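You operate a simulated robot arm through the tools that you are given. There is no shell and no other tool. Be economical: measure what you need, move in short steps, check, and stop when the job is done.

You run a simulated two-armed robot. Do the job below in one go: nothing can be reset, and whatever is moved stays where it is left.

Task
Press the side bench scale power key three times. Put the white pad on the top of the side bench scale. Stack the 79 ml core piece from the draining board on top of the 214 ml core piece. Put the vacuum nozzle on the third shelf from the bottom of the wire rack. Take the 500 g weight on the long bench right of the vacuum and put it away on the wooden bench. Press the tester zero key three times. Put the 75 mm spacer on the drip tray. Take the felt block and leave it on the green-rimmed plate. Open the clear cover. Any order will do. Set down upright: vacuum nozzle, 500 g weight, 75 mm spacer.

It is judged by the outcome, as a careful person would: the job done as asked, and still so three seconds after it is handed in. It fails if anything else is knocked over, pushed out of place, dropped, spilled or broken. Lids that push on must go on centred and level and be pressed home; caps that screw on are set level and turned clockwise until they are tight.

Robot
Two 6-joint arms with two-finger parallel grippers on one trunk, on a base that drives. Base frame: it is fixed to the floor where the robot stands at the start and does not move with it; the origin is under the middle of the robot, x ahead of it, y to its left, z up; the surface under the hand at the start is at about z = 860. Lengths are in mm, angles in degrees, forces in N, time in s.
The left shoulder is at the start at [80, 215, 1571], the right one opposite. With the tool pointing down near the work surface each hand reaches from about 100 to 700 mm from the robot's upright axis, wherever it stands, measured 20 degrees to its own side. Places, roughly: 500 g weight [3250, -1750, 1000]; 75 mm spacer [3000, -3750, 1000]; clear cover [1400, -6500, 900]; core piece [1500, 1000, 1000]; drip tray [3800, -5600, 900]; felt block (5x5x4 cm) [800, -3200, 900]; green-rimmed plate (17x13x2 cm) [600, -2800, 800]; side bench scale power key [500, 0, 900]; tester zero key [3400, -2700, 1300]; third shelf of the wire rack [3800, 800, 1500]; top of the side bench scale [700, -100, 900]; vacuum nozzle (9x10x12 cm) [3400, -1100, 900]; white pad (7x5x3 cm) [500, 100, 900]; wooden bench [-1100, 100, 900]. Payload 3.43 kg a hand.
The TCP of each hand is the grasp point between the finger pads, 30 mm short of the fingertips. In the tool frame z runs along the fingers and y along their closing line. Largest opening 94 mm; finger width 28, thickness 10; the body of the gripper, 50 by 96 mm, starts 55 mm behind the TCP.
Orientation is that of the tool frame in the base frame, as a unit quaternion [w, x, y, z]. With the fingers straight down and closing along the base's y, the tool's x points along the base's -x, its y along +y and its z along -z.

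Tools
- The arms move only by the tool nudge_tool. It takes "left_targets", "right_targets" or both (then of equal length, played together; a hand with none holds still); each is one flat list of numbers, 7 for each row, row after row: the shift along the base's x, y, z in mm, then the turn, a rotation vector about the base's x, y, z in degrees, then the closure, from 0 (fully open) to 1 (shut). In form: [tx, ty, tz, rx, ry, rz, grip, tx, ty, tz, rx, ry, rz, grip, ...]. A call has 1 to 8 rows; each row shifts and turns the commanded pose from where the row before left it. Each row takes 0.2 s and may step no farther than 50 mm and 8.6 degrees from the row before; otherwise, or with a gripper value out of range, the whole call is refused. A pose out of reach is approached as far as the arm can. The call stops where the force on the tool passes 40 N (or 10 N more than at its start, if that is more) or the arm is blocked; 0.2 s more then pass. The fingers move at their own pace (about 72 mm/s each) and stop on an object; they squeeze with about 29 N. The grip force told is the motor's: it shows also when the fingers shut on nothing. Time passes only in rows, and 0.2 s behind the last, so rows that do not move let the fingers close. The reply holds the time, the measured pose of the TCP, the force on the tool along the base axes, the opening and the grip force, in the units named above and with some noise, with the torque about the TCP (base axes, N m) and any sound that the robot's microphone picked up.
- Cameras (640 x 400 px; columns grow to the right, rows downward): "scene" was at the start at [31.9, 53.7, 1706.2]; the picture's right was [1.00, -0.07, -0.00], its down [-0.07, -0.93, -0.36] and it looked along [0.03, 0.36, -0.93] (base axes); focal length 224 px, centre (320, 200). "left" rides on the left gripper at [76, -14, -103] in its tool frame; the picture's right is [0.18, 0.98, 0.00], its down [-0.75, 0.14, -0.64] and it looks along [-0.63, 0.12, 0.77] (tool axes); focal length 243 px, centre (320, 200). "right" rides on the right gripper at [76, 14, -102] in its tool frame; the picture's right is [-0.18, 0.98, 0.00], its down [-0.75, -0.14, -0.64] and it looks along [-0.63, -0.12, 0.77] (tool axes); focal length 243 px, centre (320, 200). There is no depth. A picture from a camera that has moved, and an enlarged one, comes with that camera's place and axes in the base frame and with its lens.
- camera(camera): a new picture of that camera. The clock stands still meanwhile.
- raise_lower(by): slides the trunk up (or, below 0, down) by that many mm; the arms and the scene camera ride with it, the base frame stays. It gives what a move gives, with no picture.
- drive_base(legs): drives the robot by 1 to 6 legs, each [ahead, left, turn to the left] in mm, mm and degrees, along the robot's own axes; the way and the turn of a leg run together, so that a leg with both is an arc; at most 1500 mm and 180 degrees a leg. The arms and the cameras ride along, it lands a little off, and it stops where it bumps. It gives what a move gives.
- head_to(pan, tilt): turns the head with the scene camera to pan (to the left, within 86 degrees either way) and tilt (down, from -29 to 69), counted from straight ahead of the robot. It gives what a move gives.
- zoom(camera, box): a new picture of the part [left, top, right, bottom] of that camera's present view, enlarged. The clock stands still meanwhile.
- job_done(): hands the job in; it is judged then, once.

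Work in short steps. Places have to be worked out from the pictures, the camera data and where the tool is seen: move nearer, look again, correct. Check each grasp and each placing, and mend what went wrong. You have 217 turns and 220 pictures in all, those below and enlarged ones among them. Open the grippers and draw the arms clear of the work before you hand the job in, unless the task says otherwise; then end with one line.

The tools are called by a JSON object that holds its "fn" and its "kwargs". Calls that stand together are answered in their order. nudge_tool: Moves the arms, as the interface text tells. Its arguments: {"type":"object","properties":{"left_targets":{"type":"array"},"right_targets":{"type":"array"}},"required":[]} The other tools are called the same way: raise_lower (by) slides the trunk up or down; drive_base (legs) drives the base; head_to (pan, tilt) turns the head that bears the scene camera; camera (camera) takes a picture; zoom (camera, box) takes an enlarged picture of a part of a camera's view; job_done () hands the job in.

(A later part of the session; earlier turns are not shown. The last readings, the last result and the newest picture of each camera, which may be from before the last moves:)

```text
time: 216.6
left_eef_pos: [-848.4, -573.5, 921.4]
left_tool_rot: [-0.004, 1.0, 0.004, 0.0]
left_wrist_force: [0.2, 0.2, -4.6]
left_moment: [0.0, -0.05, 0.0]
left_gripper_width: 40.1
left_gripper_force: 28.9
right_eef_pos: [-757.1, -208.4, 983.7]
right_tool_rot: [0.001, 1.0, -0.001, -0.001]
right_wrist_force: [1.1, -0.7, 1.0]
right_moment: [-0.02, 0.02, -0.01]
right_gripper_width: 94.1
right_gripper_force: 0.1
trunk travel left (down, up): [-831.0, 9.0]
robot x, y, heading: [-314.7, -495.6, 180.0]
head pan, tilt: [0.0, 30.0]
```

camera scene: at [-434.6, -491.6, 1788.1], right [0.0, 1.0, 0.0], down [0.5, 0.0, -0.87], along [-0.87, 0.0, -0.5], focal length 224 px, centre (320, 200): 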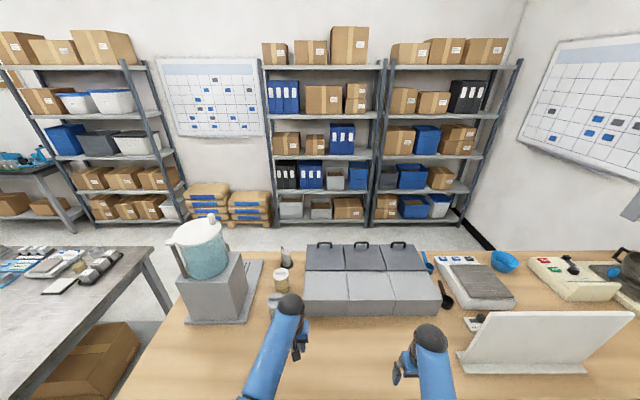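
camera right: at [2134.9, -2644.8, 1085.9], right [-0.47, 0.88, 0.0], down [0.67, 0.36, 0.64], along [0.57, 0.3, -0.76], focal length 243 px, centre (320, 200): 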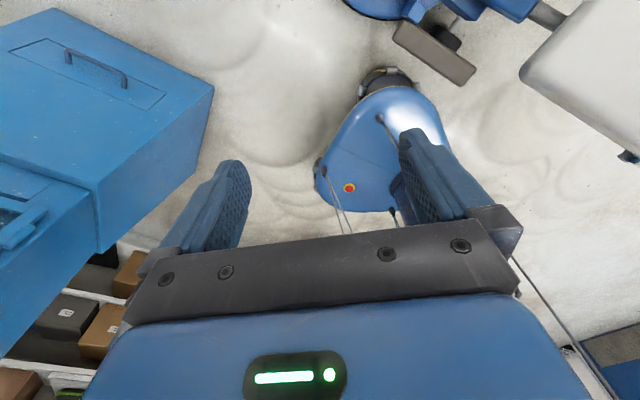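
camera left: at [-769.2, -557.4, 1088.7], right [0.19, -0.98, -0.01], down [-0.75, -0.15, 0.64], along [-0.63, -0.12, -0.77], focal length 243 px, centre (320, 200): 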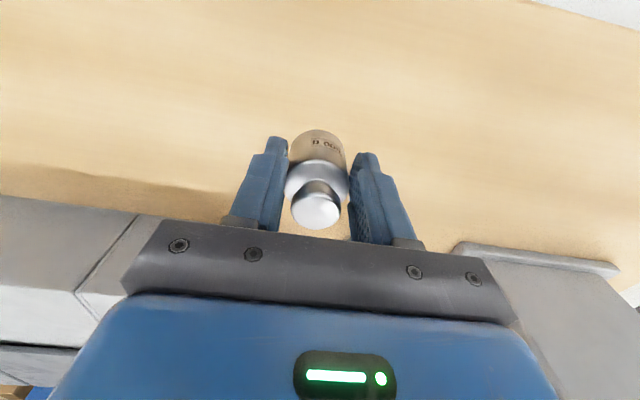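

Not in contact yet (still −4.6 N). Continue down.

{"fn": "nudge_tool", "kwargs": {"left_targets": [0, 0, -3, 0, 0, 0, 1, 0, 0, -3, 0, 0, 0, 1, 0, 0, -2, 0, 0, 0, 1]}}

{"fn": "camera", "kwargs": {"camera": "left"}}

```text
time: 217.4
left_eef_pos: [-847.1, -572.9, 915.7]
left_tool_rot: [-0.004, 1.0, 0.004, -0.002]
left_wrist_force: [0.3, -1.5, 11.0]
left_moment: [-0.35, -0.03, 0.02]
left_gripper_width: 40.1
left_gripper_force: 29.1
right_eef_pos: [-754.3, -206.6, 985.3]
right_tool_rot: [0.0, 1.0, -0.001, -0.002]
right_wrist_force: [0.3, -0.2, 1.5]
right_moment: [0.0, 0.0, 0.0]
right_gripper_width: 94.2
right_gripper_force: 0.0
trunk travel left (down, up): [-831.0, 9.0]
robot x, y, heading: [-315.8, -489.9, 180.1]
head pan, tilt: [0.0, 30.0]
```

```text
104 pictures are left
camera left: at [-771.9, -558.2, 1017.2], right [0.19, -0.98, -0.01], down [-0.75, -0.15, 0.64], along [-0.63, -0.12, -0.76], focal length 243 px, centre (320, 200)
```

left: 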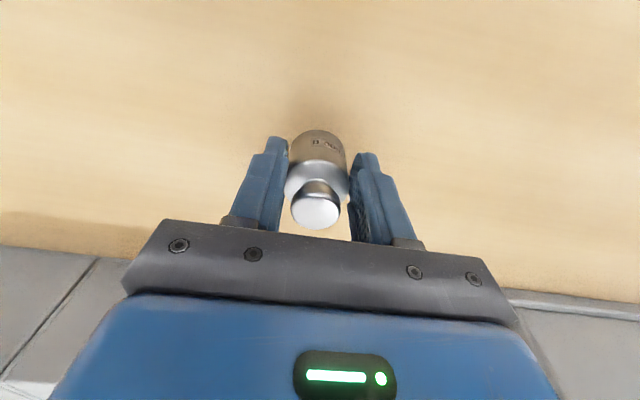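

Contact. I release and lift, then look at the weight.

{"fn": "nudge_tool", "kwargs": {"left_targets": [0, 0, 1, 0, 0, 0, 1, 0, 0, 0, 0, 0, 0, 0.5, 0, 0, 0, 0, 0, 0, 0, 0, 0, 0, 0, 0, 0, 0, 0, 0, 40, 0, 0, 0, 0, 0, 0, 30, 0, 0, 0, 0]}}

{"fn": "camera", "kwargs": {"camera": "left"}}

```text
time: 218.8
left_eef_pos: [-847.3, -574.6, 984.6]
left_tool_rot: [-0.004, 1.0, 0.004, 0.0]
left_wrist_force: [-0.7, -0.2, 0.9]
left_moment: [0.0, 0.0, 0.01]
left_gripper_width: 94.0
left_gripper_force: 0.1
right_eef_pos: [-756.1, -206.3, 984.5]
right_tool_rot: [0.001, 1.0, -0.001, -0.001]
right_wrist_force: [0.0, 0.4, 0.0]
right_moment: [0.02, -0.02, -0.02]
right_gripper_width: 94.0
right_gripper_force: 0.1
trunk travel left (down, up): [-831.0, 9.0]
robot x, y, heading: [-314.9, -491.0, 179.8]
head pan, tilt: [0.0, 30.0]
```

```text
103 pictures are left
camera left: at [-771.1, -558.7, 1087.1], right [0.19, -0.98, -0.01], down [-0.75, -0.15, 0.64], along [-0.63, -0.12, -0.77], focal length 243 px, centre (320, 200)
```

left: 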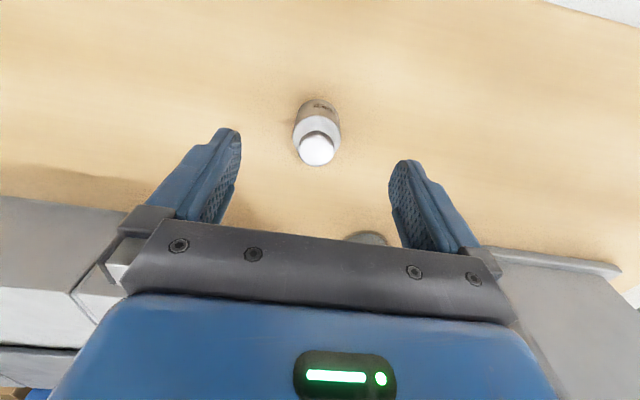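

The weight stands upright on the wooden bench. I back off and drive round south along the corridor to the grey table with the felt block and plate.

{"fn": "drive_base", "kwargs": {"legs": [[-280, 0, 0], [0, 0, 90], [1500, -240, 0], [750, 0, 0]]}}

{"fn": "head_to", "kwargs": {"pan": 50, "tilt": 38}}

{"fn": "camera", "kwargs": {"camera": "scene"}}

```text
refused: leg 3 is longer than a leg can be; nothing moved
```

```text
time: 220.0
left_eef_pos: [-846.1, -573.6, 984.2]
left_tool_rot: [-0.004, 1.0, 0.005, 0.0]
left_wrist_force: [0.4, 0.0, -0.3]
left_moment: [-0.04, 0.0, -0.01]
left_gripper_width: 93.9
left_gripper_force: 0.1
right_eef_pos: [-756.1, -207.5, 984.6]
right_tool_rot: [0.001, 1.0, -0.001, -0.002]
right_wrist_force: [1.1, 0.0, 0.4]
right_moment: [-0.02, -0.01, -0.03]
right_gripper_width: 93.9
right_gripper_force: 0.1
trunk travel left (down, up): [-831.0, 9.0]
robot x, y, heading: [-317.7, -492.5, 179.8]
head pan, tilt: [50.0, 38.0]
```

```text
102 pictures are left
camera scene: at [-404.1, -559.1, 1775.3], right [-0.76, 0.64, 0.0], down [0.4, 0.47, -0.79], along [-0.51, -0.6, -0.62], focal length 224 px, centre (320, 200)
```

scene: 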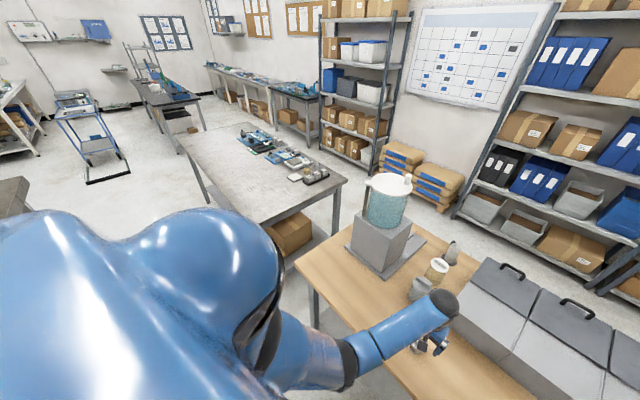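

Same drive with a shorter third leg.

{"fn": "drive_base", "kwargs": {"legs": [[-280, 0, 0], [0, 0, 90], [1400, -230, 0], [850, 0, 0]]}}

{"fn": "head_to", "kwargs": {"pan": 55, "tilt": 35}}

{"fn": "camera", "kwargs": {"camera": "scene"}}

```text
time: 236.6
left_eef_pos: [-201.6, -3273.2, 985.5]
left_tool_rot: [-0.003, 0.707, 0.707, -0.004]
left_wrist_force: [-1.5, -0.5, -0.3]
left_moment: [0.02, -0.01, -0.04]
left_gripper_width: 94.1
left_gripper_force: 0.1
right_eef_pos: [-566.1, -3179.3, 984.7]
right_tool_rot: [0.002, 0.71, 0.704, -0.001]
right_wrist_force: [0.0, 0.2, 0.5]
right_moment: [-0.02, 0.04, 0.02]
right_gripper_width: 93.9
right_gripper_force: 0.1
trunk travel left (down, up): [-831.0, 9.0]
robot x, y, heading: [-283.8, -2740.5, -90.5]
head pan, tilt: [50.0, 38.0]
```

```text
time: 237.2
left_eef_pos: [-202.0, -3273.8, 984.5]
left_tool_rot: [-0.003, 0.707, 0.707, -0.003]
left_wrist_force: [0.7, -0.4, 0.4]
left_moment: [-0.05, 0.02, -0.01]
left_gripper_width: 94.2
left_gripper_force: 0.1
right_eef_pos: [-567.3, -3178.0, 984.4]
right_tool_rot: [0.001, 0.711, 0.704, -0.001]
right_wrist_force: [0.2, 0.2, -0.1]
right_moment: [0.01, -0.03, 0.02]
right_gripper_width: 93.9
right_gripper_force: 0.0
trunk travel left (down, up): [-831.0, 9.0]
robot x, y, heading: [-280.8, -2741.8, -90.6]
head pan, tilt: [55.0, 35.0]
```

```text
101 pictures are left
camera scene: at [-210.7, -2824.8, 1779.9], right [-0.58, -0.81, 0.0], down [-0.47, 0.33, -0.82], along [0.67, -0.48, -0.57], focal length 224 px, centre (320, 200)
```

scene: 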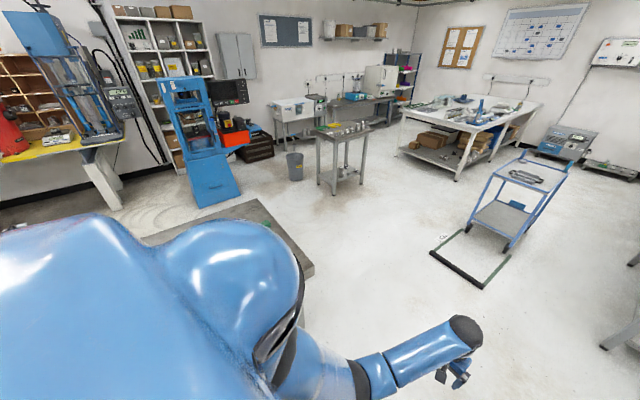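

I turn to face the grey table.

{"fn": "drive_base", "kwargs": {"legs": [[200, -60, 0], [0, 0, 90]]}}

{"fn": "head_to", "kwargs": {"pan": 0, "tilt": 40}}

{"fn": "camera", "kwargs": {"camera": "scene"}}

```text
time: 242.7
left_eef_pos: [187.5, -2852.9, 986.3]
left_tool_rot: [0.001, -0.008, 1.0, -0.004]
left_wrist_force: [0.3, -0.1, -0.2]
left_moment: [-0.01, -0.02, -0.01]
left_gripper_width: 94.0
left_gripper_force: 0.1
right_eef_pos: [100.8, -3219.7, 983.7]
right_tool_rot: [0.002, -0.003, 1.0, 0.0]
right_wrist_force: [-0.1, 0.4, 0.0]
right_moment: [-0.01, 0.04, -0.01]
right_gripper_width: 93.8
right_gripper_force: 0.0
trunk travel left (down, up): [-831.0, 9.0]
robot x, y, heading: [-340.4, -2939.3, 0.6]
head pan, tilt: [55.0, 35.0]
```

```text
time: 244.0
left_eef_pos: [189.7, -2852.3, 984.8]
left_tool_rot: [0.0, -0.009, 1.0, -0.004]
left_wrist_force: [-0.3, -0.4, -0.2]
left_moment: [-0.02, 0.01, -0.03]
left_gripper_width: 94.0
left_gripper_force: 0.0
right_eef_pos: [102.2, -3218.7, 984.1]
right_tool_rot: [0.001, -0.004, 1.0, -0.001]
right_wrist_force: [-0.4, 0.1, 0.4]
right_moment: [-0.01, 0.02, 0.02]
right_gripper_width: 94.4
right_gripper_force: 0.2
trunk travel left (down, up): [-831.0, 9.0]
robot x, y, heading: [-339.7, -2942.4, 0.4]
head pan, tilt: [0.0, 40.0]
```

```text
100 pictures are left
camera scene: at [-227.9, -2940.7, 1772.3], right [0.01, -1.0, 0.0], down [-0.64, -0.01, -0.77], along [0.77, 0.01, -0.64], focal length 224 px, centre (320, 200)
```

scene: 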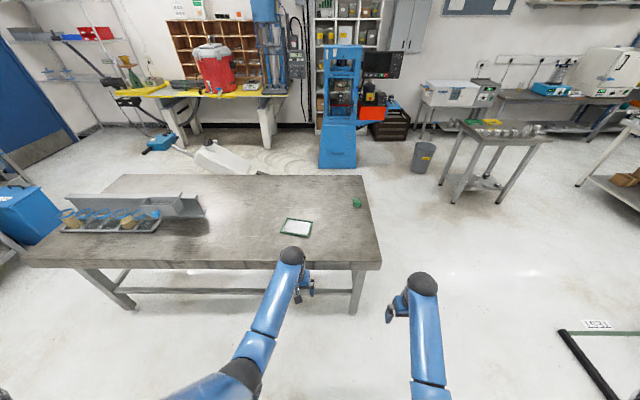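

The green felt block is near [804, −3155] and the plate near [617, −2801]. I extend and raise both hands, drive forward to the table, then lower the trunk 100 for reach.

{"fn": "nudge_tool", "kwargs": {"left_targets": [15, 0, 15, 0, 0, 0, 0, 15, 0, 15, 0, 0, 0, 0, 15, 0, 15, 0, 0, 0, 0, 10, 0, 15, 0, 0, 0, 0, 0, 0, 0, 0, 0, 0, 0], "right_targets": [42, 14, 12, 0, 0, 0, 0, 42, 14, 18, 0, 0, 0, 0, 42, 14, 20, 0, 0, 0, 0, 42, 14, 22, 0, 0, 0, 0, 42, 14, 22, 0, 0, 0, 0]}}

{"fn": "drive_base", "kwargs": {"legs": [[385, 0, -0.4]]}}

{"fn": "camera", "kwargs": {"camera": "right"}}

{"fn": "camera", "kwargs": {"camera": "scene"}}

```text
time: 245.2
left_eef_pos: [246.1, -2851.0, 1042.6]
left_tool_rot: [-0.002, -0.008, 1.0, -0.004]
left_wrist_force: [0.1, -0.1, 0.5]
left_moment: [0.0, 0.0, 0.0]
left_gripper_width: 93.9
left_gripper_force: 0.0
right_eef_pos: [312.9, -3148.5, 1076.8]
right_tool_rot: [0.0, -0.003, 1.0, -0.001]
right_wrist_force: [0.0, -1.3, 0.2]
right_moment: [-0.02, 0.0, 0.03]
right_gripper_width: 94.3
right_gripper_force: 0.1
trunk travel left (down, up): [-831.0, 9.0]
robot x, y, heading: [-341.6, -2941.3, 0.2]
head pan, tilt: [0.0, 40.0]
```

```text
time: 247.6
left_eef_pos: [629.0, -2854.9, 1045.8]
left_tool_rot: [0.002, -0.006, 1.0, -0.004]
left_wrist_force: [0.2, -0.2, 0.8]
left_moment: [0.0, -0.04, -0.01]
left_gripper_width: 94.2
left_gripper_force: 0.0
right_eef_pos: [695.4, -3151.5, 1079.4]
right_tool_rot: [0.003, -0.001, 1.0, 0.001]
right_wrist_force: [-0.2, 0.0, 0.0]
right_moment: [-0.01, -0.04, -0.02]
right_gripper_width: 94.0
right_gripper_force: 0.1
trunk travel left (down, up): [-831.0, 9.0]
robot x, y, heading: [44.0, -2937.2, -0.0]
head pan, tilt: [0.0, 40.0]
```

```text
99 pictures are left
camera right: at [618.4, -3137.4, 1181.5], right [0.18, 0.98, 0.0], down [0.75, -0.14, 0.65], along [0.64, -0.12, -0.76], focal length 243 px, centre (320, 200)
```

right: 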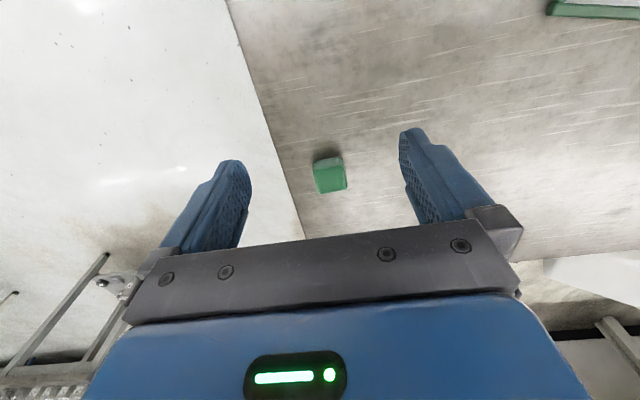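

```text
98 pictures are left
camera scene: at [155.0, -2939.4, 1772.7], right [0.0, -1.0, 0.0], down [-0.64, 0.0, -0.77], along [0.77, 0.0, -0.64], focal length 224 px, centre (320, 200)
```

scene: 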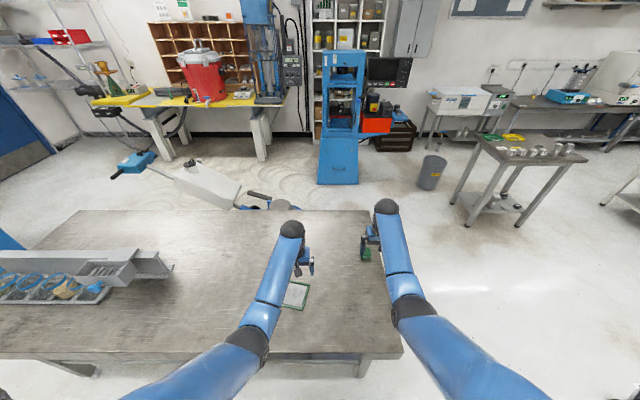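

The felt block is at about [812, −3160]. I extend the left hand out and up out of the way, extend the right over the block, then lower the trunk by 180.

{"fn": "nudge_tool", "kwargs": {"left_targets": [30, 10, 20, 0, 0, 0, 0, 30, 10, 20, 0, 0, 0, 0, 30, 10, 20, 0, 0, 0, 0, 30, 0, 20, 0, 0, 0, 0], "right_targets": [30, -2, 10, 0, 0, 0, 0, 30, -2, 10, 0, 0, 0, 0, 30, -2, 10, 0, 0, 0, 0, 15, -2, 0, 0, 0, 0, 0]}}

{"fn": "raise_lower", "kwargs": {"by": -160}}

{"fn": "camera", "kwargs": {"camera": "right"}}

{"fn": "camera", "kwargs": {"camera": "left"}}

```text
time: 248.6
left_eef_pos: [752.3, -2825.1, 1124.0]
left_tool_rot: [-0.001, -0.006, 1.0, -0.005]
left_wrist_force: [-1.0, -0.1, -0.3]
left_moment: [-0.01, -0.01, 0.01]
left_gripper_width: 94.0
left_gripper_force: 0.1
right_eef_pos: [787.9, -3157.9, 1109.6]
right_tool_rot: [0.003, -0.001, 1.0, 0.0]
right_wrist_force: [0.3, -0.3, 0.3]
right_moment: [0.04, 0.01, -0.02]
right_gripper_width: 93.7
right_gripper_force: 0.1
right hand out of reach, approached as far as the arm can: row 4
trunk travel left (down, up): [-831.0, 9.0]
robot x, y, heading: [47.1, -2941.3, -0.0]
head pan, tilt: [0.0, 40.0]
```

```text
time: 250.4
left_eef_pos: [752.2, -2824.8, 966.2]
left_tool_rot: [0.0, -0.006, 1.0, -0.004]
left_wrist_force: [0.5, 0.7, -0.7]
left_moment: [0.01, -0.01, -0.04]
left_gripper_width: 93.8
left_gripper_force: 0.1
right_eef_pos: [785.7, -3157.9, 950.2]
right_tool_rot: [0.002, -0.001, 1.0, 0.0]
right_wrist_force: [-0.1, 0.4, 0.3]
right_moment: [-0.05, 0.0, -0.01]
right_gripper_width: 94.0
right_gripper_force: 0.1
trunk travel left (down, up): [-671.0, 169.0]
robot x, y, heading: [43.4, -2940.3, -0.2]
head pan, tilt: [0.0, 40.0]
```

```text
97 pictures are left
camera right: at [710.4, -3144.4, 1052.3], right [0.18, 0.98, 0.0], down [0.75, -0.14, 0.64], along [0.63, -0.12, -0.76], focal length 243 px, centre (320, 200)
```

right: 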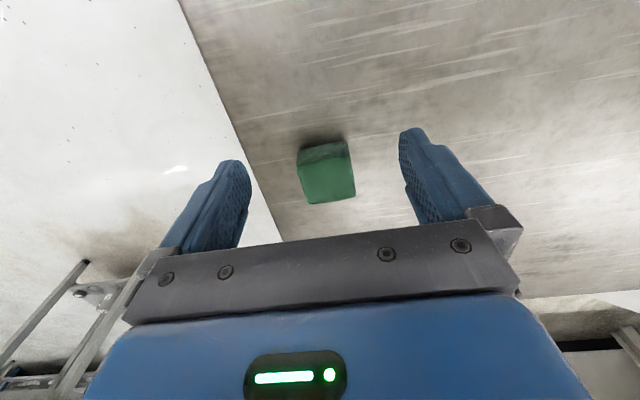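

```text
96 pictures are left
camera left: at [675.1, -2837.6, 1066.6], right [-0.2, 0.98, -0.01], down [0.75, 0.16, 0.64], along [0.63, 0.12, -0.77], focal length 243 px, centre (320, 200)
```

left: 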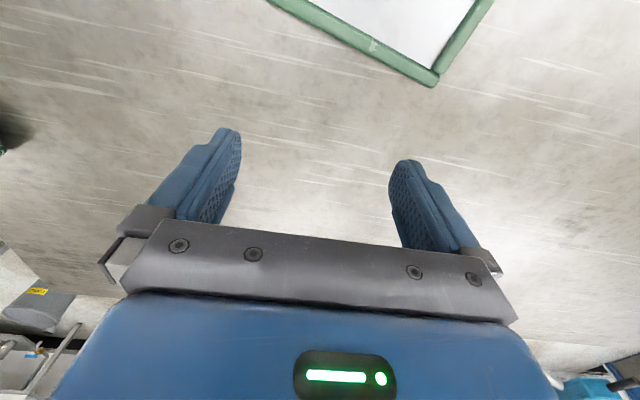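

The block centre ≈ [813, −3158]. I move over it, lower, and grip.

{"fn": "nudge_tool", "kwargs": {"right_targets": [25, 0, 0, 0, 0, 0, 0, 0, 0, -25, 0, 0, 0, 0, 0, 0, -14, 0, 0, 0, 0, 0, 0, 0, 0, 0, 0, 0]}}

{"fn": "camera", "kwargs": {"camera": "right"}}

```text
time: 251.4
left_eef_pos: [752.0, -2824.1, 964.0]
left_tool_rot: [0.0, -0.006, 1.0, -0.004]
left_wrist_force: [-0.6, 0.1, 0.0]
left_moment: [0.03, -0.04, -0.02]
left_gripper_width: 94.2
left_gripper_force: 0.1
right_eef_pos: [774.3, -3157.7, 915.2]
right_tool_rot: [0.001, -0.001, 1.0, 0.0]
right_wrist_force: [-0.2, 0.5, -0.4]
right_moment: [0.01, -0.03, 0.0]
right_gripper_width: 94.2
right_gripper_force: 0.1
right hand out of reach, approached as far as the arm can: row 1, 2
trunk travel left (down, up): [-671.0, 169.0]
robot x, y, heading: [45.9, -2935.5, 0.1]
head pan, tilt: [0.0, 40.0]
```

```text
95 pictures are left
camera right: at [699.5, -3144.3, 1017.0], right [0.18, 0.98, 0.0], down [0.75, -0.14, 0.64], along [0.63, -0.12, -0.76], focal length 243 px, centre (320, 200)
```

right: 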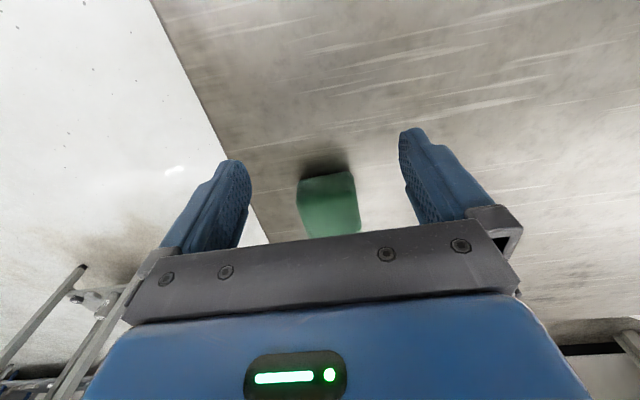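

Out of reach by ~38 mm with the hand vertical. I pitch the right hand 17° forward to gain reach.

{"fn": "nudge_tool", "kwargs": {"right_targets": [0, 0, 8, 0, -8.5, 0, 0, 0, 0, 0, 0, -8.5, 0, 0, 0, 0, 0, 0, 0, 0, 0]}}

{"fn": "camera", "kwargs": {"camera": "right"}}

```text
time: 252.2
left_eef_pos: [751.4, -2824.0, 964.6]
left_tool_rot: [-0.001, -0.006, 1.0, -0.005]
left_wrist_force: [0.5, -1.3, 0.7]
left_moment: [0.01, -0.01, -0.01]
left_gripper_width: 94.0
left_gripper_force: 0.1
right_eef_pos: [826.4, -3159.2, 905.8]
right_tool_rot: [0.149, -0.002, 0.989, 0.001]
right_wrist_force: [0.2, 0.1, 0.5]
right_moment: [0.01, -0.01, 0.02]
right_gripper_width: 94.0
right_gripper_force: 0.0
right hand out of reach, approached as far as the arm can: row 1, 2
trunk travel left (down, up): [-671.0, 169.0]
robot x, y, heading: [46.5, -2941.2, 0.4]
head pan, tilt: [0.0, 40.0]
```

```text
94 pictures are left
camera right: at [723.2, -3144.9, 980.4], right [0.17, 0.98, 0.05], down [0.53, -0.14, 0.84], along [0.83, -0.12, -0.55], focal length 243 px, centre (320, 200)
```

right: 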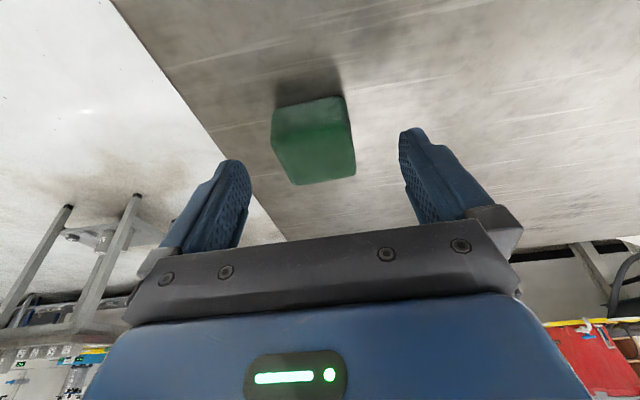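

The block sits between the fingers. I pull back 12 mm and close.

{"fn": "nudge_tool", "kwargs": {"right_targets": [-12, 1, 0, 0, 0, 0, 0, 0, 0, 0, 0, 0, 0, 1, 0, 0, 0, 0, 0, 0, 1, 0, 0, 0, 0, 0, 0, 1, 0, 0, 0, 0, 0, 0, 1]}}

{"fn": "nudge_tool", "kwargs": {"right_targets": [0, 0, 20, 0, 0, 0, 1, -10, 0, 30, 0, 0, 0, 1]}}

{"fn": "camera", "kwargs": {"camera": "right"}}

```text
time: 253.4
left_eef_pos: [752.7, -2824.1, 964.1]
left_tool_rot: [0.0, -0.007, 1.0, -0.004]
left_wrist_force: [0.6, -0.7, -0.6]
left_moment: [-0.01, -0.02, 0.01]
left_gripper_width: 93.9
left_gripper_force: 0.1
right_eef_pos: [825.6, -3157.2, 900.7]
right_tool_rot: [0.149, -0.001, 0.989, 0.0]
right_wrist_force: [-0.2, 0.3, -0.2]
right_moment: [0.02, 0.03, 0.0]
right_gripper_width: 48.7
right_gripper_force: 29.3
right hand out of reach, approached as far as the arm can: row 1
trunk travel left (down, up): [-671.0, 169.0]
robot x, y, heading: [44.3, -2935.2, 0.1]
head pan, tilt: [0.0, 40.0]
```

```text
time: 254.0
left_eef_pos: [751.6, -2824.1, 965.0]
left_tool_rot: [-0.001, -0.006, 1.0, -0.004]
left_wrist_force: [-0.3, 0.8, 0.1]
left_moment: [0.02, -0.01, 0.01]
left_gripper_width: 94.1
left_gripper_force: 0.1
right_eef_pos: [838.6, -3158.1, 943.6]
right_tool_rot: [0.15, 0.0, 0.989, -0.001]
right_wrist_force: [-0.2, 0.5, -0.2]
right_moment: [-0.01, -0.04, 0.02]
right_gripper_width: 48.7
right_gripper_force: 28.8
right hand out of reach, approached as far as the arm can: row 1, 2
trunk travel left (down, up): [-671.0, 169.0]
robot x, y, heading: [46.2, -2937.7, 0.0]
head pan, tilt: [0.0, 40.0]
```

```text
93 pictures are left
camera right: at [736.0, -3143.4, 1018.7], right [0.17, 0.98, 0.05], down [0.53, -0.14, 0.84], along [0.83, -0.12, -0.55], focal length 243 px, centre (320, 200)
```

right: 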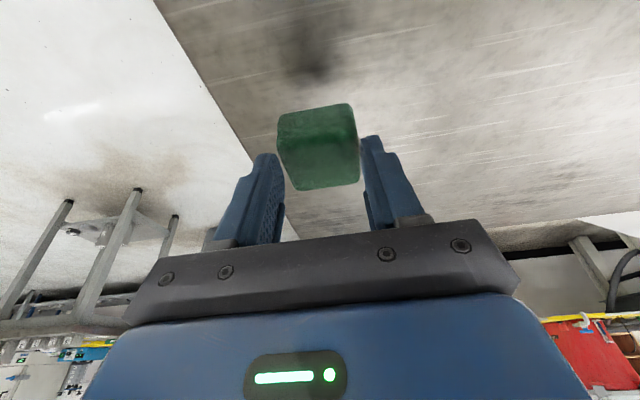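

Felt block held (48.7 mm). I raise the trunk again, swing the left hand out to the left, and carry the block toward the plate.

{"fn": "raise_lower", "kwargs": {"by": 160}}

{"fn": "nudge_tool", "kwargs": {"left_targets": [-10, 48, 0, 0, 0, 0, 0, -10, 48, 0, 0, 0, 0, 0, -10, 48, 0, 0, 0, 0, 0, -10, 48, 0, 0, 0, 0, 0, -10, 48, 0, 0, 0, 0, 0, 0, 20, 0, 0, 0, 0, 0, 0, 0, 0, 0, 0, 0, 0, 0, 0, 0, 0, 0, 0, 0], "right_targets": [-30, 20, 0, 0, 0, 0, 1, -30, 20, 0, 0, 0, 0, 1, -30, 35, 0, 0, 0, 0, 1, -30, 38, 0, 0, 0, 0, 1, -25, 40, 0, 0, 0, 0, 1, -25, 40, 0, 0, 0, 0, 1, -25, 40, 0, 0, 0, 0, 1, -20, 40, 0, 0, 0, 0, 1]}}

{"fn": "camera", "kwargs": {"camera": "scene"}}

{"fn": "camera", "kwargs": {"camera": "right"}}

```text
time: 255.9
left_eef_pos: [751.0, -2823.1, 1124.8]
left_tool_rot: [0.0, -0.006, 1.0, -0.004]
left_wrist_force: [-0.5, -0.1, 0.2]
left_moment: [0.01, -0.01, 0.04]
left_gripper_width: 93.8
left_gripper_force: 0.0
right_eef_pos: [839.0, -3158.1, 1102.7]
right_tool_rot: [0.148, -0.001, 0.989, 0.0]
right_wrist_force: [-0.3, -0.1, -0.2]
right_moment: [0.02, 0.01, 0.01]
right_gripper_width: 48.6
right_gripper_force: 29.0
trunk travel left (down, up): [-831.0, 9.0]
robot x, y, heading: [45.8, -2935.6, 0.0]
head pan, tilt: [0.0, 40.0]
```

```text
time: 257.7
left_eef_pos: [702.4, -2562.4, 1123.4]
left_tool_rot: [0.0, -0.006, 1.0, -0.006]
left_wrist_force: [-0.3, 0.1, -0.2]
left_moment: [0.0, 0.0, 0.01]
left_gripper_width: 93.8
left_gripper_force: 0.0
right_eef_pos: [753.1, -2863.8, 1057.7]
right_tool_rot: [0.148, 0.0, 0.989, -0.002]
right_wrist_force: [0.3, 0.3, -0.4]
right_moment: [0.01, -0.02, 0.02]
right_gripper_width: 48.7
right_gripper_force: 29.4
right hand out of reach, approached as far as the arm can: row 1, 2, 3, 4, 5, 6, 7
trunk travel left (down, up): [-831.0, 9.0]
robot x, y, heading: [46.2, -2938.4, 0.1]
head pan, tilt: [0.0, 40.0]
```

```text
92 pictures are left
camera scene: at [158.4, -2937.2, 1772.4], right [0.0, -1.0, 0.0], down [-0.64, 0.0, -0.77], along [0.77, 0.0, -0.64], focal length 224 px, centre (320, 200)
```

scene: 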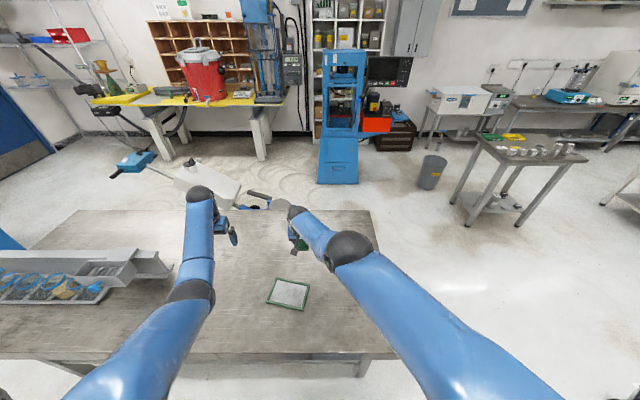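

```text
91 pictures are left
camera right: at [650.1, -2850.4, 1132.3], right [0.18, 0.98, 0.05], down [0.53, -0.14, 0.83], along [0.83, -0.12, -0.55], focal length 243 px, centre (320, 200)
```

right: 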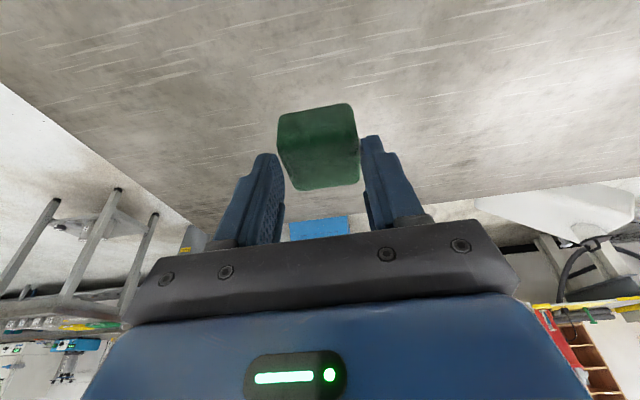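

Plate centre ≈ [623, −2809]. I bring the block above it and look.

{"fn": "nudge_tool", "kwargs": {"right_targets": [-35, 15, -10, 0, 0, 0, 1, -35, 15, -20, 0, 0, 0, 1, -35, 15, -30, 0, 0, 0, 1, -25, 10, -25, 0, 0, 0, 1]}}

{"fn": "camera", "kwargs": {"camera": "right"}}

{"fn": "zoom", "kwargs": {"camera": "scene", "box": [220, 220, 380, 340]}}

```text
time: 258.7
left_eef_pos: [701.3, -2563.5, 1124.1]
left_tool_rot: [0.0, -0.006, 1.0, -0.005]
left_wrist_force: [-0.5, -0.4, 0.8]
left_moment: [0.0, -0.01, -0.03]
left_gripper_width: 94.1
left_gripper_force: 0.1
right_eef_pos: [649.4, -2793.6, 957.4]
right_tool_rot: [0.149, 0.0, 0.989, -0.001]
right_wrist_force: [-0.9, 0.4, 0.1]
right_moment: [0.04, 0.0, -0.01]
right_gripper_width: 48.7
right_gripper_force: 28.8
right hand out of reach, approached as far as the arm can: row 1, 2, 3
trunk travel left (down, up): [-831.0, 9.0]
robot x, y, heading: [40.4, -2939.3, 0.1]
head pan, tilt: [0.0, 40.0]
```

```text
90 pictures are left
camera right: at [547.9, -2779.3, 1032.2], right [0.17, 0.98, 0.05], down [0.53, -0.14, 0.84], along [0.83, -0.12, -0.55], focal length 243 px, centre (320, 200)
```

right: 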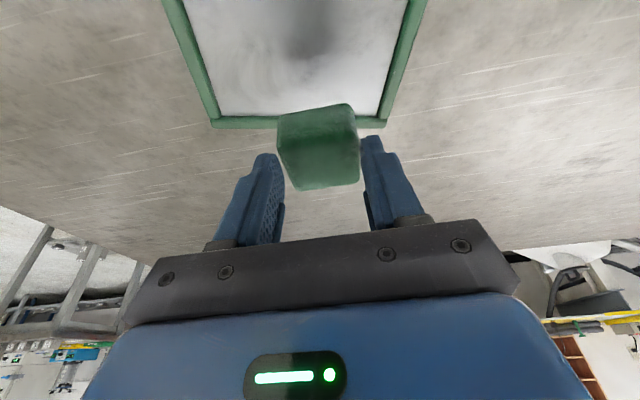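

```text
3.33 times, centred on (300, 280) of scene
camera zoom: at [159.3, -2939.3, 1772.4], right [0.0, -1.0, 0.0], down [-0.64, 0.0, -0.77], along [0.77, 0.0, -0.64], focal length 746 px, centre (387, -67)
```

zoom: 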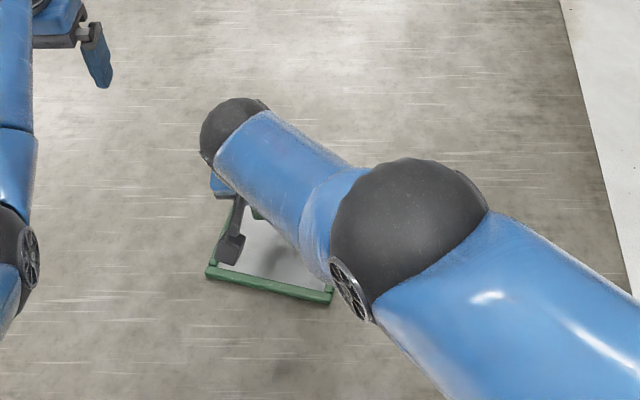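

Block centre is about 17 mm robot-side of the TCP; the plate centre is ≈ [611, −2802]. I shift −20, −9 and lower.

{"fn": "nudge_tool", "kwargs": {"right_targets": [-20, -9, 0, 0, 0, 0, 1, 0, 0, -25, 0, 0, 0, 1, 0, 0, -8, 0, 0, 0, 1, 0, 0, -3, 0, 0, 0, 1]}}

{"fn": "camera", "kwargs": {"camera": "right"}}

```text
time: 259.7
left_eef_pos: [702.6, -2563.8, 1124.0]
left_tool_rot: [0.0, -0.006, 1.0, -0.004]
left_wrist_force: [-0.2, 0.2, 0.2]
left_moment: [0.02, 0.01, 0.01]
left_gripper_width: 94.0
left_gripper_force: 0.1
right_eef_pos: [629.3, -2800.0, 921.0]
right_tool_rot: [0.147, -0.001, 0.989, -0.001]
right_wrist_force: [-1.1, 1.2, -0.3]
right_moment: [0.01, -0.01, 0.01]
right_gripper_width: 48.5
right_gripper_force: 29.1
right hand out of reach, approached as far as the arm can: row 1, 2, 3
trunk travel left (down, up): [-831.0, 9.0]
robot x, y, heading: [47.9, -2936.9, 0.0]
head pan, tilt: [0.0, 40.0]
```

```text
88 pictures are left
camera right: at [526.9, -2785.5, 996.3], right [0.17, 0.98, 0.05], down [0.53, -0.14, 0.83], along [0.83, -0.12, -0.55], focal length 243 px, centre (320, 200)
```

right: 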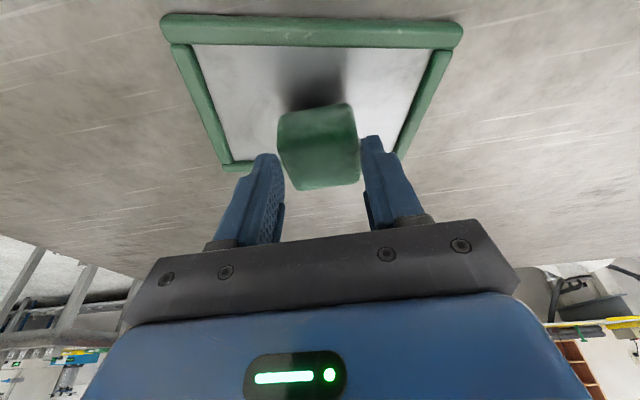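

The block is a bit far; I shift another 14 mm toward me and lower to contact.

{"fn": "nudge_tool", "kwargs": {"right_targets": [-14, 0, 0, 0, 0, 0, 1, 0, 0, -3, 0, 0, 0, 1, 0, 0, -2, 0, 0, 0, 1, 0, 0, 0, 0, 0, 0, 1]}}

{"fn": "camera", "kwargs": {"camera": "right"}}

```text
time: 260.7
left_eef_pos: [702.9, -2564.2, 1124.7]
left_tool_rot: [0.0, -0.006, 1.0, -0.005]
left_wrist_force: [0.8, 1.0, -1.0]
left_moment: [0.03, 0.0, -0.02]
left_gripper_width: 94.0
left_gripper_force: 0.0
right_eef_pos: [619.9, -2797.1, 912.9]
right_tool_rot: [0.149, -0.001, 0.989, -0.001]
right_wrist_force: [-0.1, -0.1, -0.9]
right_moment: [0.0, 0.05, 0.01]
right_gripper_width: 48.7
right_gripper_force: 28.6
right hand out of reach, approached as far as the arm can: row 1
trunk travel left (down, up): [-831.0, 9.0]
robot x, y, heading: [45.6, -2937.6, 0.1]
head pan, tilt: [0.0, 40.0]
```

```text
87 pictures are left
camera right: at [517.5, -2782.3, 987.8], right [0.17, 0.98, 0.05], down [0.53, -0.14, 0.83], along [0.83, -0.12, -0.55], focal length 243 px, centre (320, 200)
```

right: 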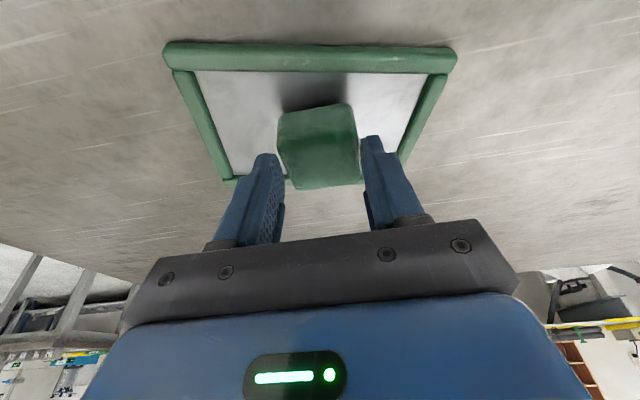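

Position good. Lower to contact.

{"fn": "nudge_tool", "kwargs": {"right_targets": [-4, 0, -3, 0, 0, 0, 1, 0, 0, -3, 0, 0, 0, 1, 0, 0, -2, 0, 0, 0, 1, 0, 0, 0, 0, 0, 0, 1]}}

```text
time: 261.7
left_eef_pos: [701.7, -2565.2, 1126.2]
left_tool_rot: [0.0, -0.006, 1.0, -0.005]
left_wrist_force: [-1.0, -0.1, 0.9]
left_moment: [0.0, 0.01, 0.02]
left_gripper_width: 94.1
left_gripper_force: 0.0
right_eef_pos: [615.1, -2796.6, 907.3]
right_tool_rot: [0.15, -0.001, 0.989, 0.001]
right_wrist_force: [2.4, 0.4, 6.6]
right_moment: [-0.06, -0.21, 0.03]
right_gripper_width: 48.6
right_gripper_force: 29.4
trunk travel left (down, up): [-831.0, 9.0]
robot x, y, heading: [48.0, -2937.3, -0.0]
head pan, tilt: [0.0, 40.0]
```

Contact with the plate (6.6 N). Release and lift.

{"fn": "nudge_tool", "kwargs": {"right_targets": [0, 0, 1, 0, 0, 0, 0.6, 0, 0, 0, 0, 0, 0, 0.3, 0, 0, 0, 0, 0, 0, 0, 0, 0, 0, 0, 0, 0, 0, -8, 0, 25, 0, 0, 0, 0, -10, 0, 40, 0, 0, 0, 0]}}

{"fn": "camera", "kwargs": {"camera": "right"}}

```text
time: 263.1
left_eef_pos: [700.7, -2565.4, 1125.1]
left_tool_rot: [0.001, -0.007, 1.0, -0.004]
left_wrist_force: [-0.4, 0.2, 0.6]
left_moment: [-0.01, 0.0, 0.03]
left_gripper_width: 94.3
left_gripper_force: 0.0
right_eef_pos: [595.5, -2796.7, 971.8]
right_tool_rot: [0.148, -0.001, 0.989, 0.0]
right_wrist_force: [0.8, 0.2, 0.0]
right_moment: [-0.01, -0.05, -0.02]
right_gripper_width: 93.9
right_gripper_force: 0.0
trunk travel left (down, up): [-831.0, 9.0]
robot x, y, heading: [46.9, -2939.9, 0.1]
head pan, tilt: [0.0, 40.0]
```

```text
86 pictures are left
camera right: at [492.9, -2783.3, 1046.9], right [0.17, 0.98, 0.05], down [0.53, -0.14, 0.83], along [0.83, -0.12, -0.55], focal length 243 px, centre (320, 200)
```

right: 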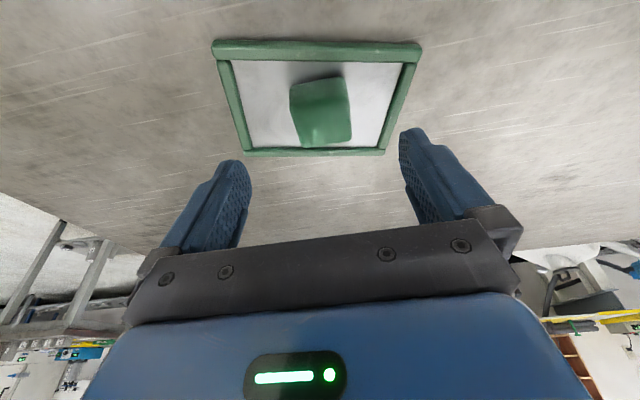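

The block is on the plate. I zoom to check that it lies flat.

{"fn": "zoom", "kwargs": {"camera": "right", "box": [210, 30, 430, 170]}}

```text
2.86 times, centred on (320, 100) of right
camera zoom: at [492.9, -2783.3, 1046.9], right [0.17, 0.98, 0.05], down [0.53, -0.14, 0.83], along [0.83, -0.12, -0.55], focal length 693 px, centre (320, 486)
```

zoom: 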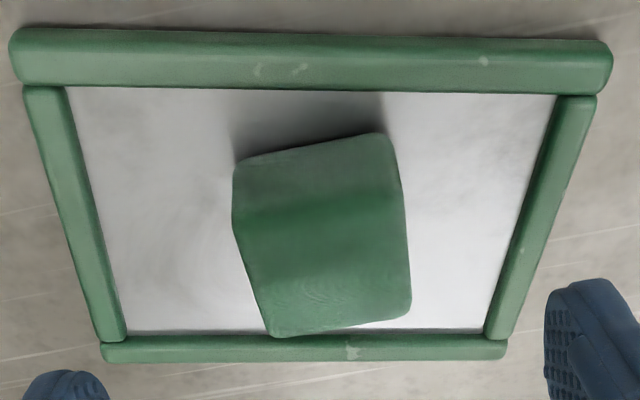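

The felt block lies flat inside the plate's rim. Next I zoom toward the spacer's rough place, by the blue machine.

{"fn": "zoom", "kwargs": {"camera": "scene", "box": [310, 40, 430, 150]}}

{"fn": "zoom", "kwargs": {"camera": "scene", "box": [420, 60, 640, 220]}}

```text
3.64 times, centred on (370, 95) of scene
camera zoom: at [157.5, -2940.1, 1772.5], right [0.0, -1.0, 0.0], down [-0.64, 0.0, -0.77], along [0.77, 0.0, -0.64], focal length 814 px, centre (138, 582)
```

zoom: 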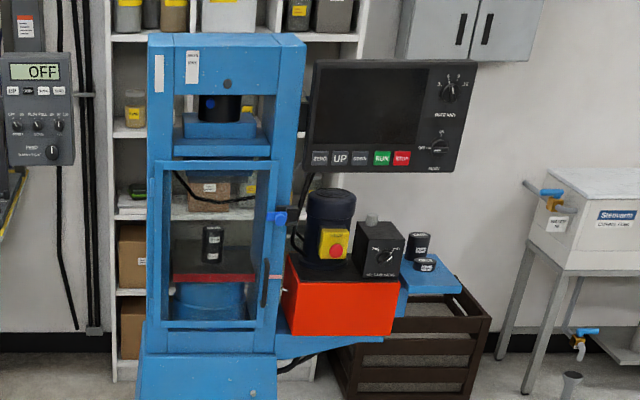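

```text
2.50 times, centred on (530, 140) of scene
camera zoom: at [157.5, -2940.1, 1772.5], right [0.0, -1.0, 0.0], down [-0.64, 0.0, -0.77], along [0.77, 0.0, -0.64], focal length 559 px, centre (-205, 350)
```

zoom: 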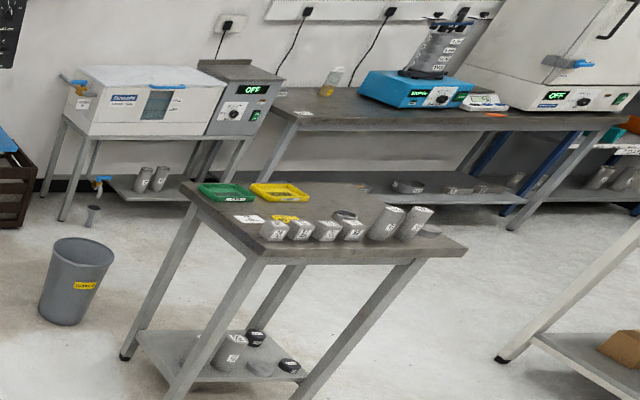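

The spacers are the small dark cylinders on the blue ledge at the right side of the compression machine. I unpitch the right hand, back away from the table, and drive round toward there.

{"fn": "nudge_tool", "kwargs": {"left_targets": [-15, -20, -20, 0, 0, 0, 0, -20, -20, -20, 0, 0, 0, 0, -20, -20, -20, 0, 0, 0, 0, -20, -20, -20, 0, 0, 0, 0, -20, -20, -20, 0, 0, 0, 0, -20, -20, -10, 0, 0, 0, 0], "right_targets": [0, -45, 5, 0, 8.5, 0, 0, 0, -45, 5, 0, 8.5, 0, 0, 0, -48, 5, 0, 0, 0, 0, 0, -48, 5, 0, 0, 0, 0, 0, -48, 5, 0, 0, 0, 0, 0, -48, 0, 0, 0, 0, 0]}}

{"fn": "drive_base", "kwargs": {"legs": [[-330, 0, 0], [0, -850, 0], [1450, 0, 0], [450, 0, 0]]}}

{"fn": "head_to", "kwargs": {"pan": 0, "tilt": 30}}

{"fn": "camera", "kwargs": {"camera": "scene"}}

```text
time: 264.5
left_eef_pos: [586.7, -2685.0, 1016.2]
left_tool_rot: [0.001, -0.005, 1.0, -0.004]
left_wrist_force: [-0.5, -0.3, 0.3]
left_moment: [0.0, 0.03, -0.03]
left_gripper_width: 94.0
left_gripper_force: 0.1
right_eef_pos: [595.8, -3081.3, 995.5]
right_tool_rot: [0.001, -0.001, 1.0, 0.002]
right_wrist_force: [0.3, -0.2, -0.5]
right_moment: [0.03, -0.02, -0.01]
right_gripper_width: 93.8
right_gripper_force: 0.0
trunk travel left (down, up): [-831.0, 9.0]
robot x, y, heading: [47.9, -2939.3, 0.2]
head pan, tilt: [0.0, 40.0]
```

```text
time: 279.9
left_eef_pos: [2161.5, -3558.3, 1016.3]
left_tool_rot: [0.001, -0.001, 1.0, -0.004]
left_wrist_force: [0.0, 0.0, 0.4]
left_moment: [0.02, -0.01, 0.02]
left_gripper_width: 93.8
left_gripper_force: 0.2
right_eef_pos: [2167.4, -3953.4, 995.0]
right_tool_rot: [0.002, 0.004, 1.0, 0.0]
right_wrist_force: [-1.0, 0.1, -0.8]
right_moment: [0.02, 0.01, -0.01]
right_gripper_width: 93.9
right_gripper_force: 0.1
trunk travel left (down, up): [-831.0, 9.0]
robot x, y, heading: [1618.0, -3806.2, -0.4]
head pan, tilt: [0.0, 40.0]
```

```text
time: 280.6
left_eef_pos: [2162.2, -3559.1, 1014.1]
left_tool_rot: [0.0, -0.001, 1.0, -0.005]
left_wrist_force: [-0.3, 1.4, 0.3]
left_moment: [0.02, 0.02, -0.03]
left_gripper_width: 94.1
left_gripper_force: 0.0
right_eef_pos: [2168.5, -3953.1, 995.3]
right_tool_rot: [0.0, 0.005, 1.0, 0.0]
right_wrist_force: [0.0, -0.2, 0.2]
right_moment: [0.0, -0.03, 0.0]
right_gripper_width: 94.0
right_gripper_force: 0.1
trunk travel left (down, up): [-831.0, 9.0]
robot x, y, heading: [1620.6, -3804.6, -0.4]
head pan, tilt: [0.0, 30.0]
```

```text
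82 pictures are left
camera scene: at [1737.0, -3809.2, 1787.7], right [-0.01, -1.0, 0.0], down [-0.5, 0.0, -0.87], along [0.87, -0.01, -0.5], focal length 224 px, centre (320, 200)
```

scene: 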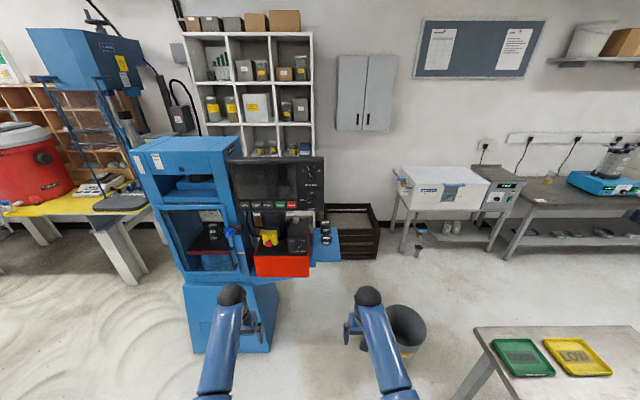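

{"fn": "zoom", "kwargs": {"camera": "scene", "box": [280, 205, 350, 275]}}

{"fn": "zoom", "kwargs": {"camera": "scene", "box": [140, 140, 360, 360]}}

```text
5.71 times, centred on (315, 240) of scene
camera zoom: at [1737.0, -3809.2, 1787.7], right [-0.01, -1.0, 0.0], down [-0.5, 0.0, -0.87], along [0.87, -0.01, -0.5], focal length 1279 px, centre (349, -29)
```

zoom: 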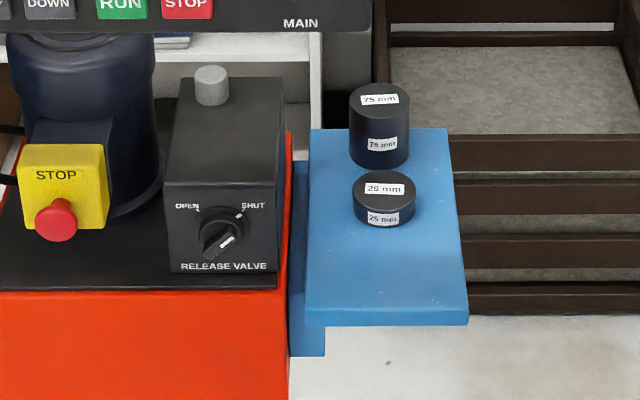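

```text
1.82 times, centred on (250, 250) of scene
camera zoom: at [1737.0, -3809.2, 1787.7], right [-0.01, -1.0, 0.0], down [-0.5, 0.0, -0.87], along [0.87, -0.01, -0.5], focal length 407 px, centre (447, 109)
```

zoom: 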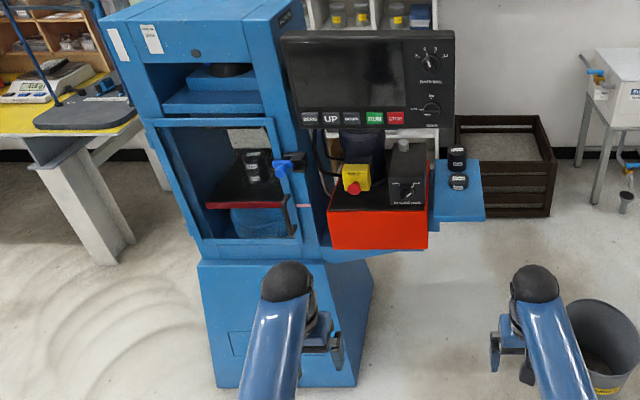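

The 75 mm spacer stands at the back of the blue ledge, ≈ [2887, −3851], top z ≈ 964. I fold the left hand aside so it won't hit the machine, lift the right hand, and drive up from the west.

{"fn": "nudge_tool", "kwargs": {"left_targets": [-39, 20, -4, 0, 0, 0, 0, -39, 20, -4, 0, 0, 0, 0, -39, 20, -4, 0, 0, 0, 0, -39, 20, -4, 0, 0, 0, 0, -39, 20, -4, 0, 0, 0, 0, -39, 20, -4, 0, 0, 0, 0, -39, 20, -10, 0, 0, 0, 0, -39, 20, -10, 0, 0, 0, 0], "right_targets": [0, -20, 10, 0, 0, 0, 0, 0, -20, 10, 0, 0, 0, 0, 0, -20, 10, 0, 0, 0, 0, 0, -20, 10, 0, 0, 0, 0, 0, 0, 5, 0, 0, 0, 0, 0, 0, 0, 0, 0, 0, 0, 0, 0, 0, 0, 0, 0, 0, 0, 0, 0, 0, 0, 0, 0]}}

{"fn": "nudge_tool", "kwargs": {"left_targets": [-39, 20, -10, 0, 0, 0, 0, -20, 20, -10, 0, 0, 0, 0]}}

{"fn": "drive_base", "kwargs": {"legs": [[540, -75, 0.4]]}}

{"fn": "camera", "kwargs": {"camera": "scene"}}

```text
time: 282.6
left_eef_pos: [1889.9, -3398.6, 983.6]
left_tool_rot: [0.015, 0.056, 0.998, 0.015]
left_wrist_force: [-1.0, 0.0, -0.4]
left_moment: [0.04, -0.01, -0.01]
left_gripper_width: 94.0
left_gripper_force: 0.1
right_eef_pos: [2168.6, -4034.2, 1039.6]
right_tool_rot: [0.0, 0.005, 1.0, 0.0]
right_wrist_force: [-0.2, 0.8, 0.4]
right_moment: [-0.01, 0.04, 0.01]
right_gripper_width: 93.9
right_gripper_force: 0.0
trunk travel left (down, up): [-831.0, 9.0]
robot x, y, heading: [1618.4, -3806.1, -0.5]
head pan, tilt: [0.0, 30.0]
stopped in row 8 (left hand): the arm was blocked; the commanded pose is now the measured one
```

```text
time: 283.2
left_eef_pos: [1838.1, -3343.8, 971.8]
left_tool_rot: [0.022, 0.059, 0.998, 0.029]
left_wrist_force: [0.0, 0.0, -0.8]
left_moment: [-0.01, 0.02, -0.02]
left_gripper_width: 94.0
left_gripper_force: 0.1
right_eef_pos: [2169.1, -4033.2, 1039.2]
right_tool_rot: [0.001, 0.004, 1.0, 0.0]
right_wrist_force: [-0.4, -0.1, 0.4]
right_moment: [-0.06, 0.0, 0.02]
right_gripper_width: 93.8
right_gripper_force: 0.0
trunk travel left (down, up): [-831.0, 9.0]
robot x, y, heading: [1616.8, -3803.2, -0.7]
head pan, tilt: [0.0, 30.0]
```

```text
time: 286.4
left_eef_pos: [2368.0, -3418.6, 974.0]
left_tool_rot: [0.022, 0.05, 0.998, 0.029]
left_wrist_force: [-0.2, 0.0, -0.5]
left_moment: [0.01, -0.01, -0.01]
left_gripper_width: 94.1
left_gripper_force: 0.1
right_eef_pos: [2705.3, -4106.3, 1041.2]
right_tool_rot: [0.002, 0.001, 1.0, 0.0]
right_wrist_force: [-0.6, -0.1, -0.2]
right_moment: [0.02, 0.0, 0.02]
right_gripper_width: 93.9
right_gripper_force: 0.2
trunk travel left (down, up): [-831.0, 9.0]
robot x, y, heading: [2156.6, -3881.4, -0.0]
head pan, tilt: [0.0, 30.0]
```

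```text
79 pictures are left
camera scene: at [2271.7, -3884.9, 1787.9], right [0.0, -1.0, 0.0], down [-0.5, 0.0, -0.87], along [0.87, 0.0, -0.5], focal length 224 px, centre (320, 200)
```

scene: 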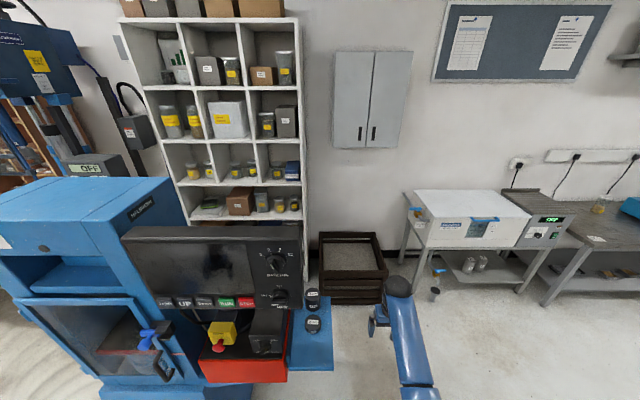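

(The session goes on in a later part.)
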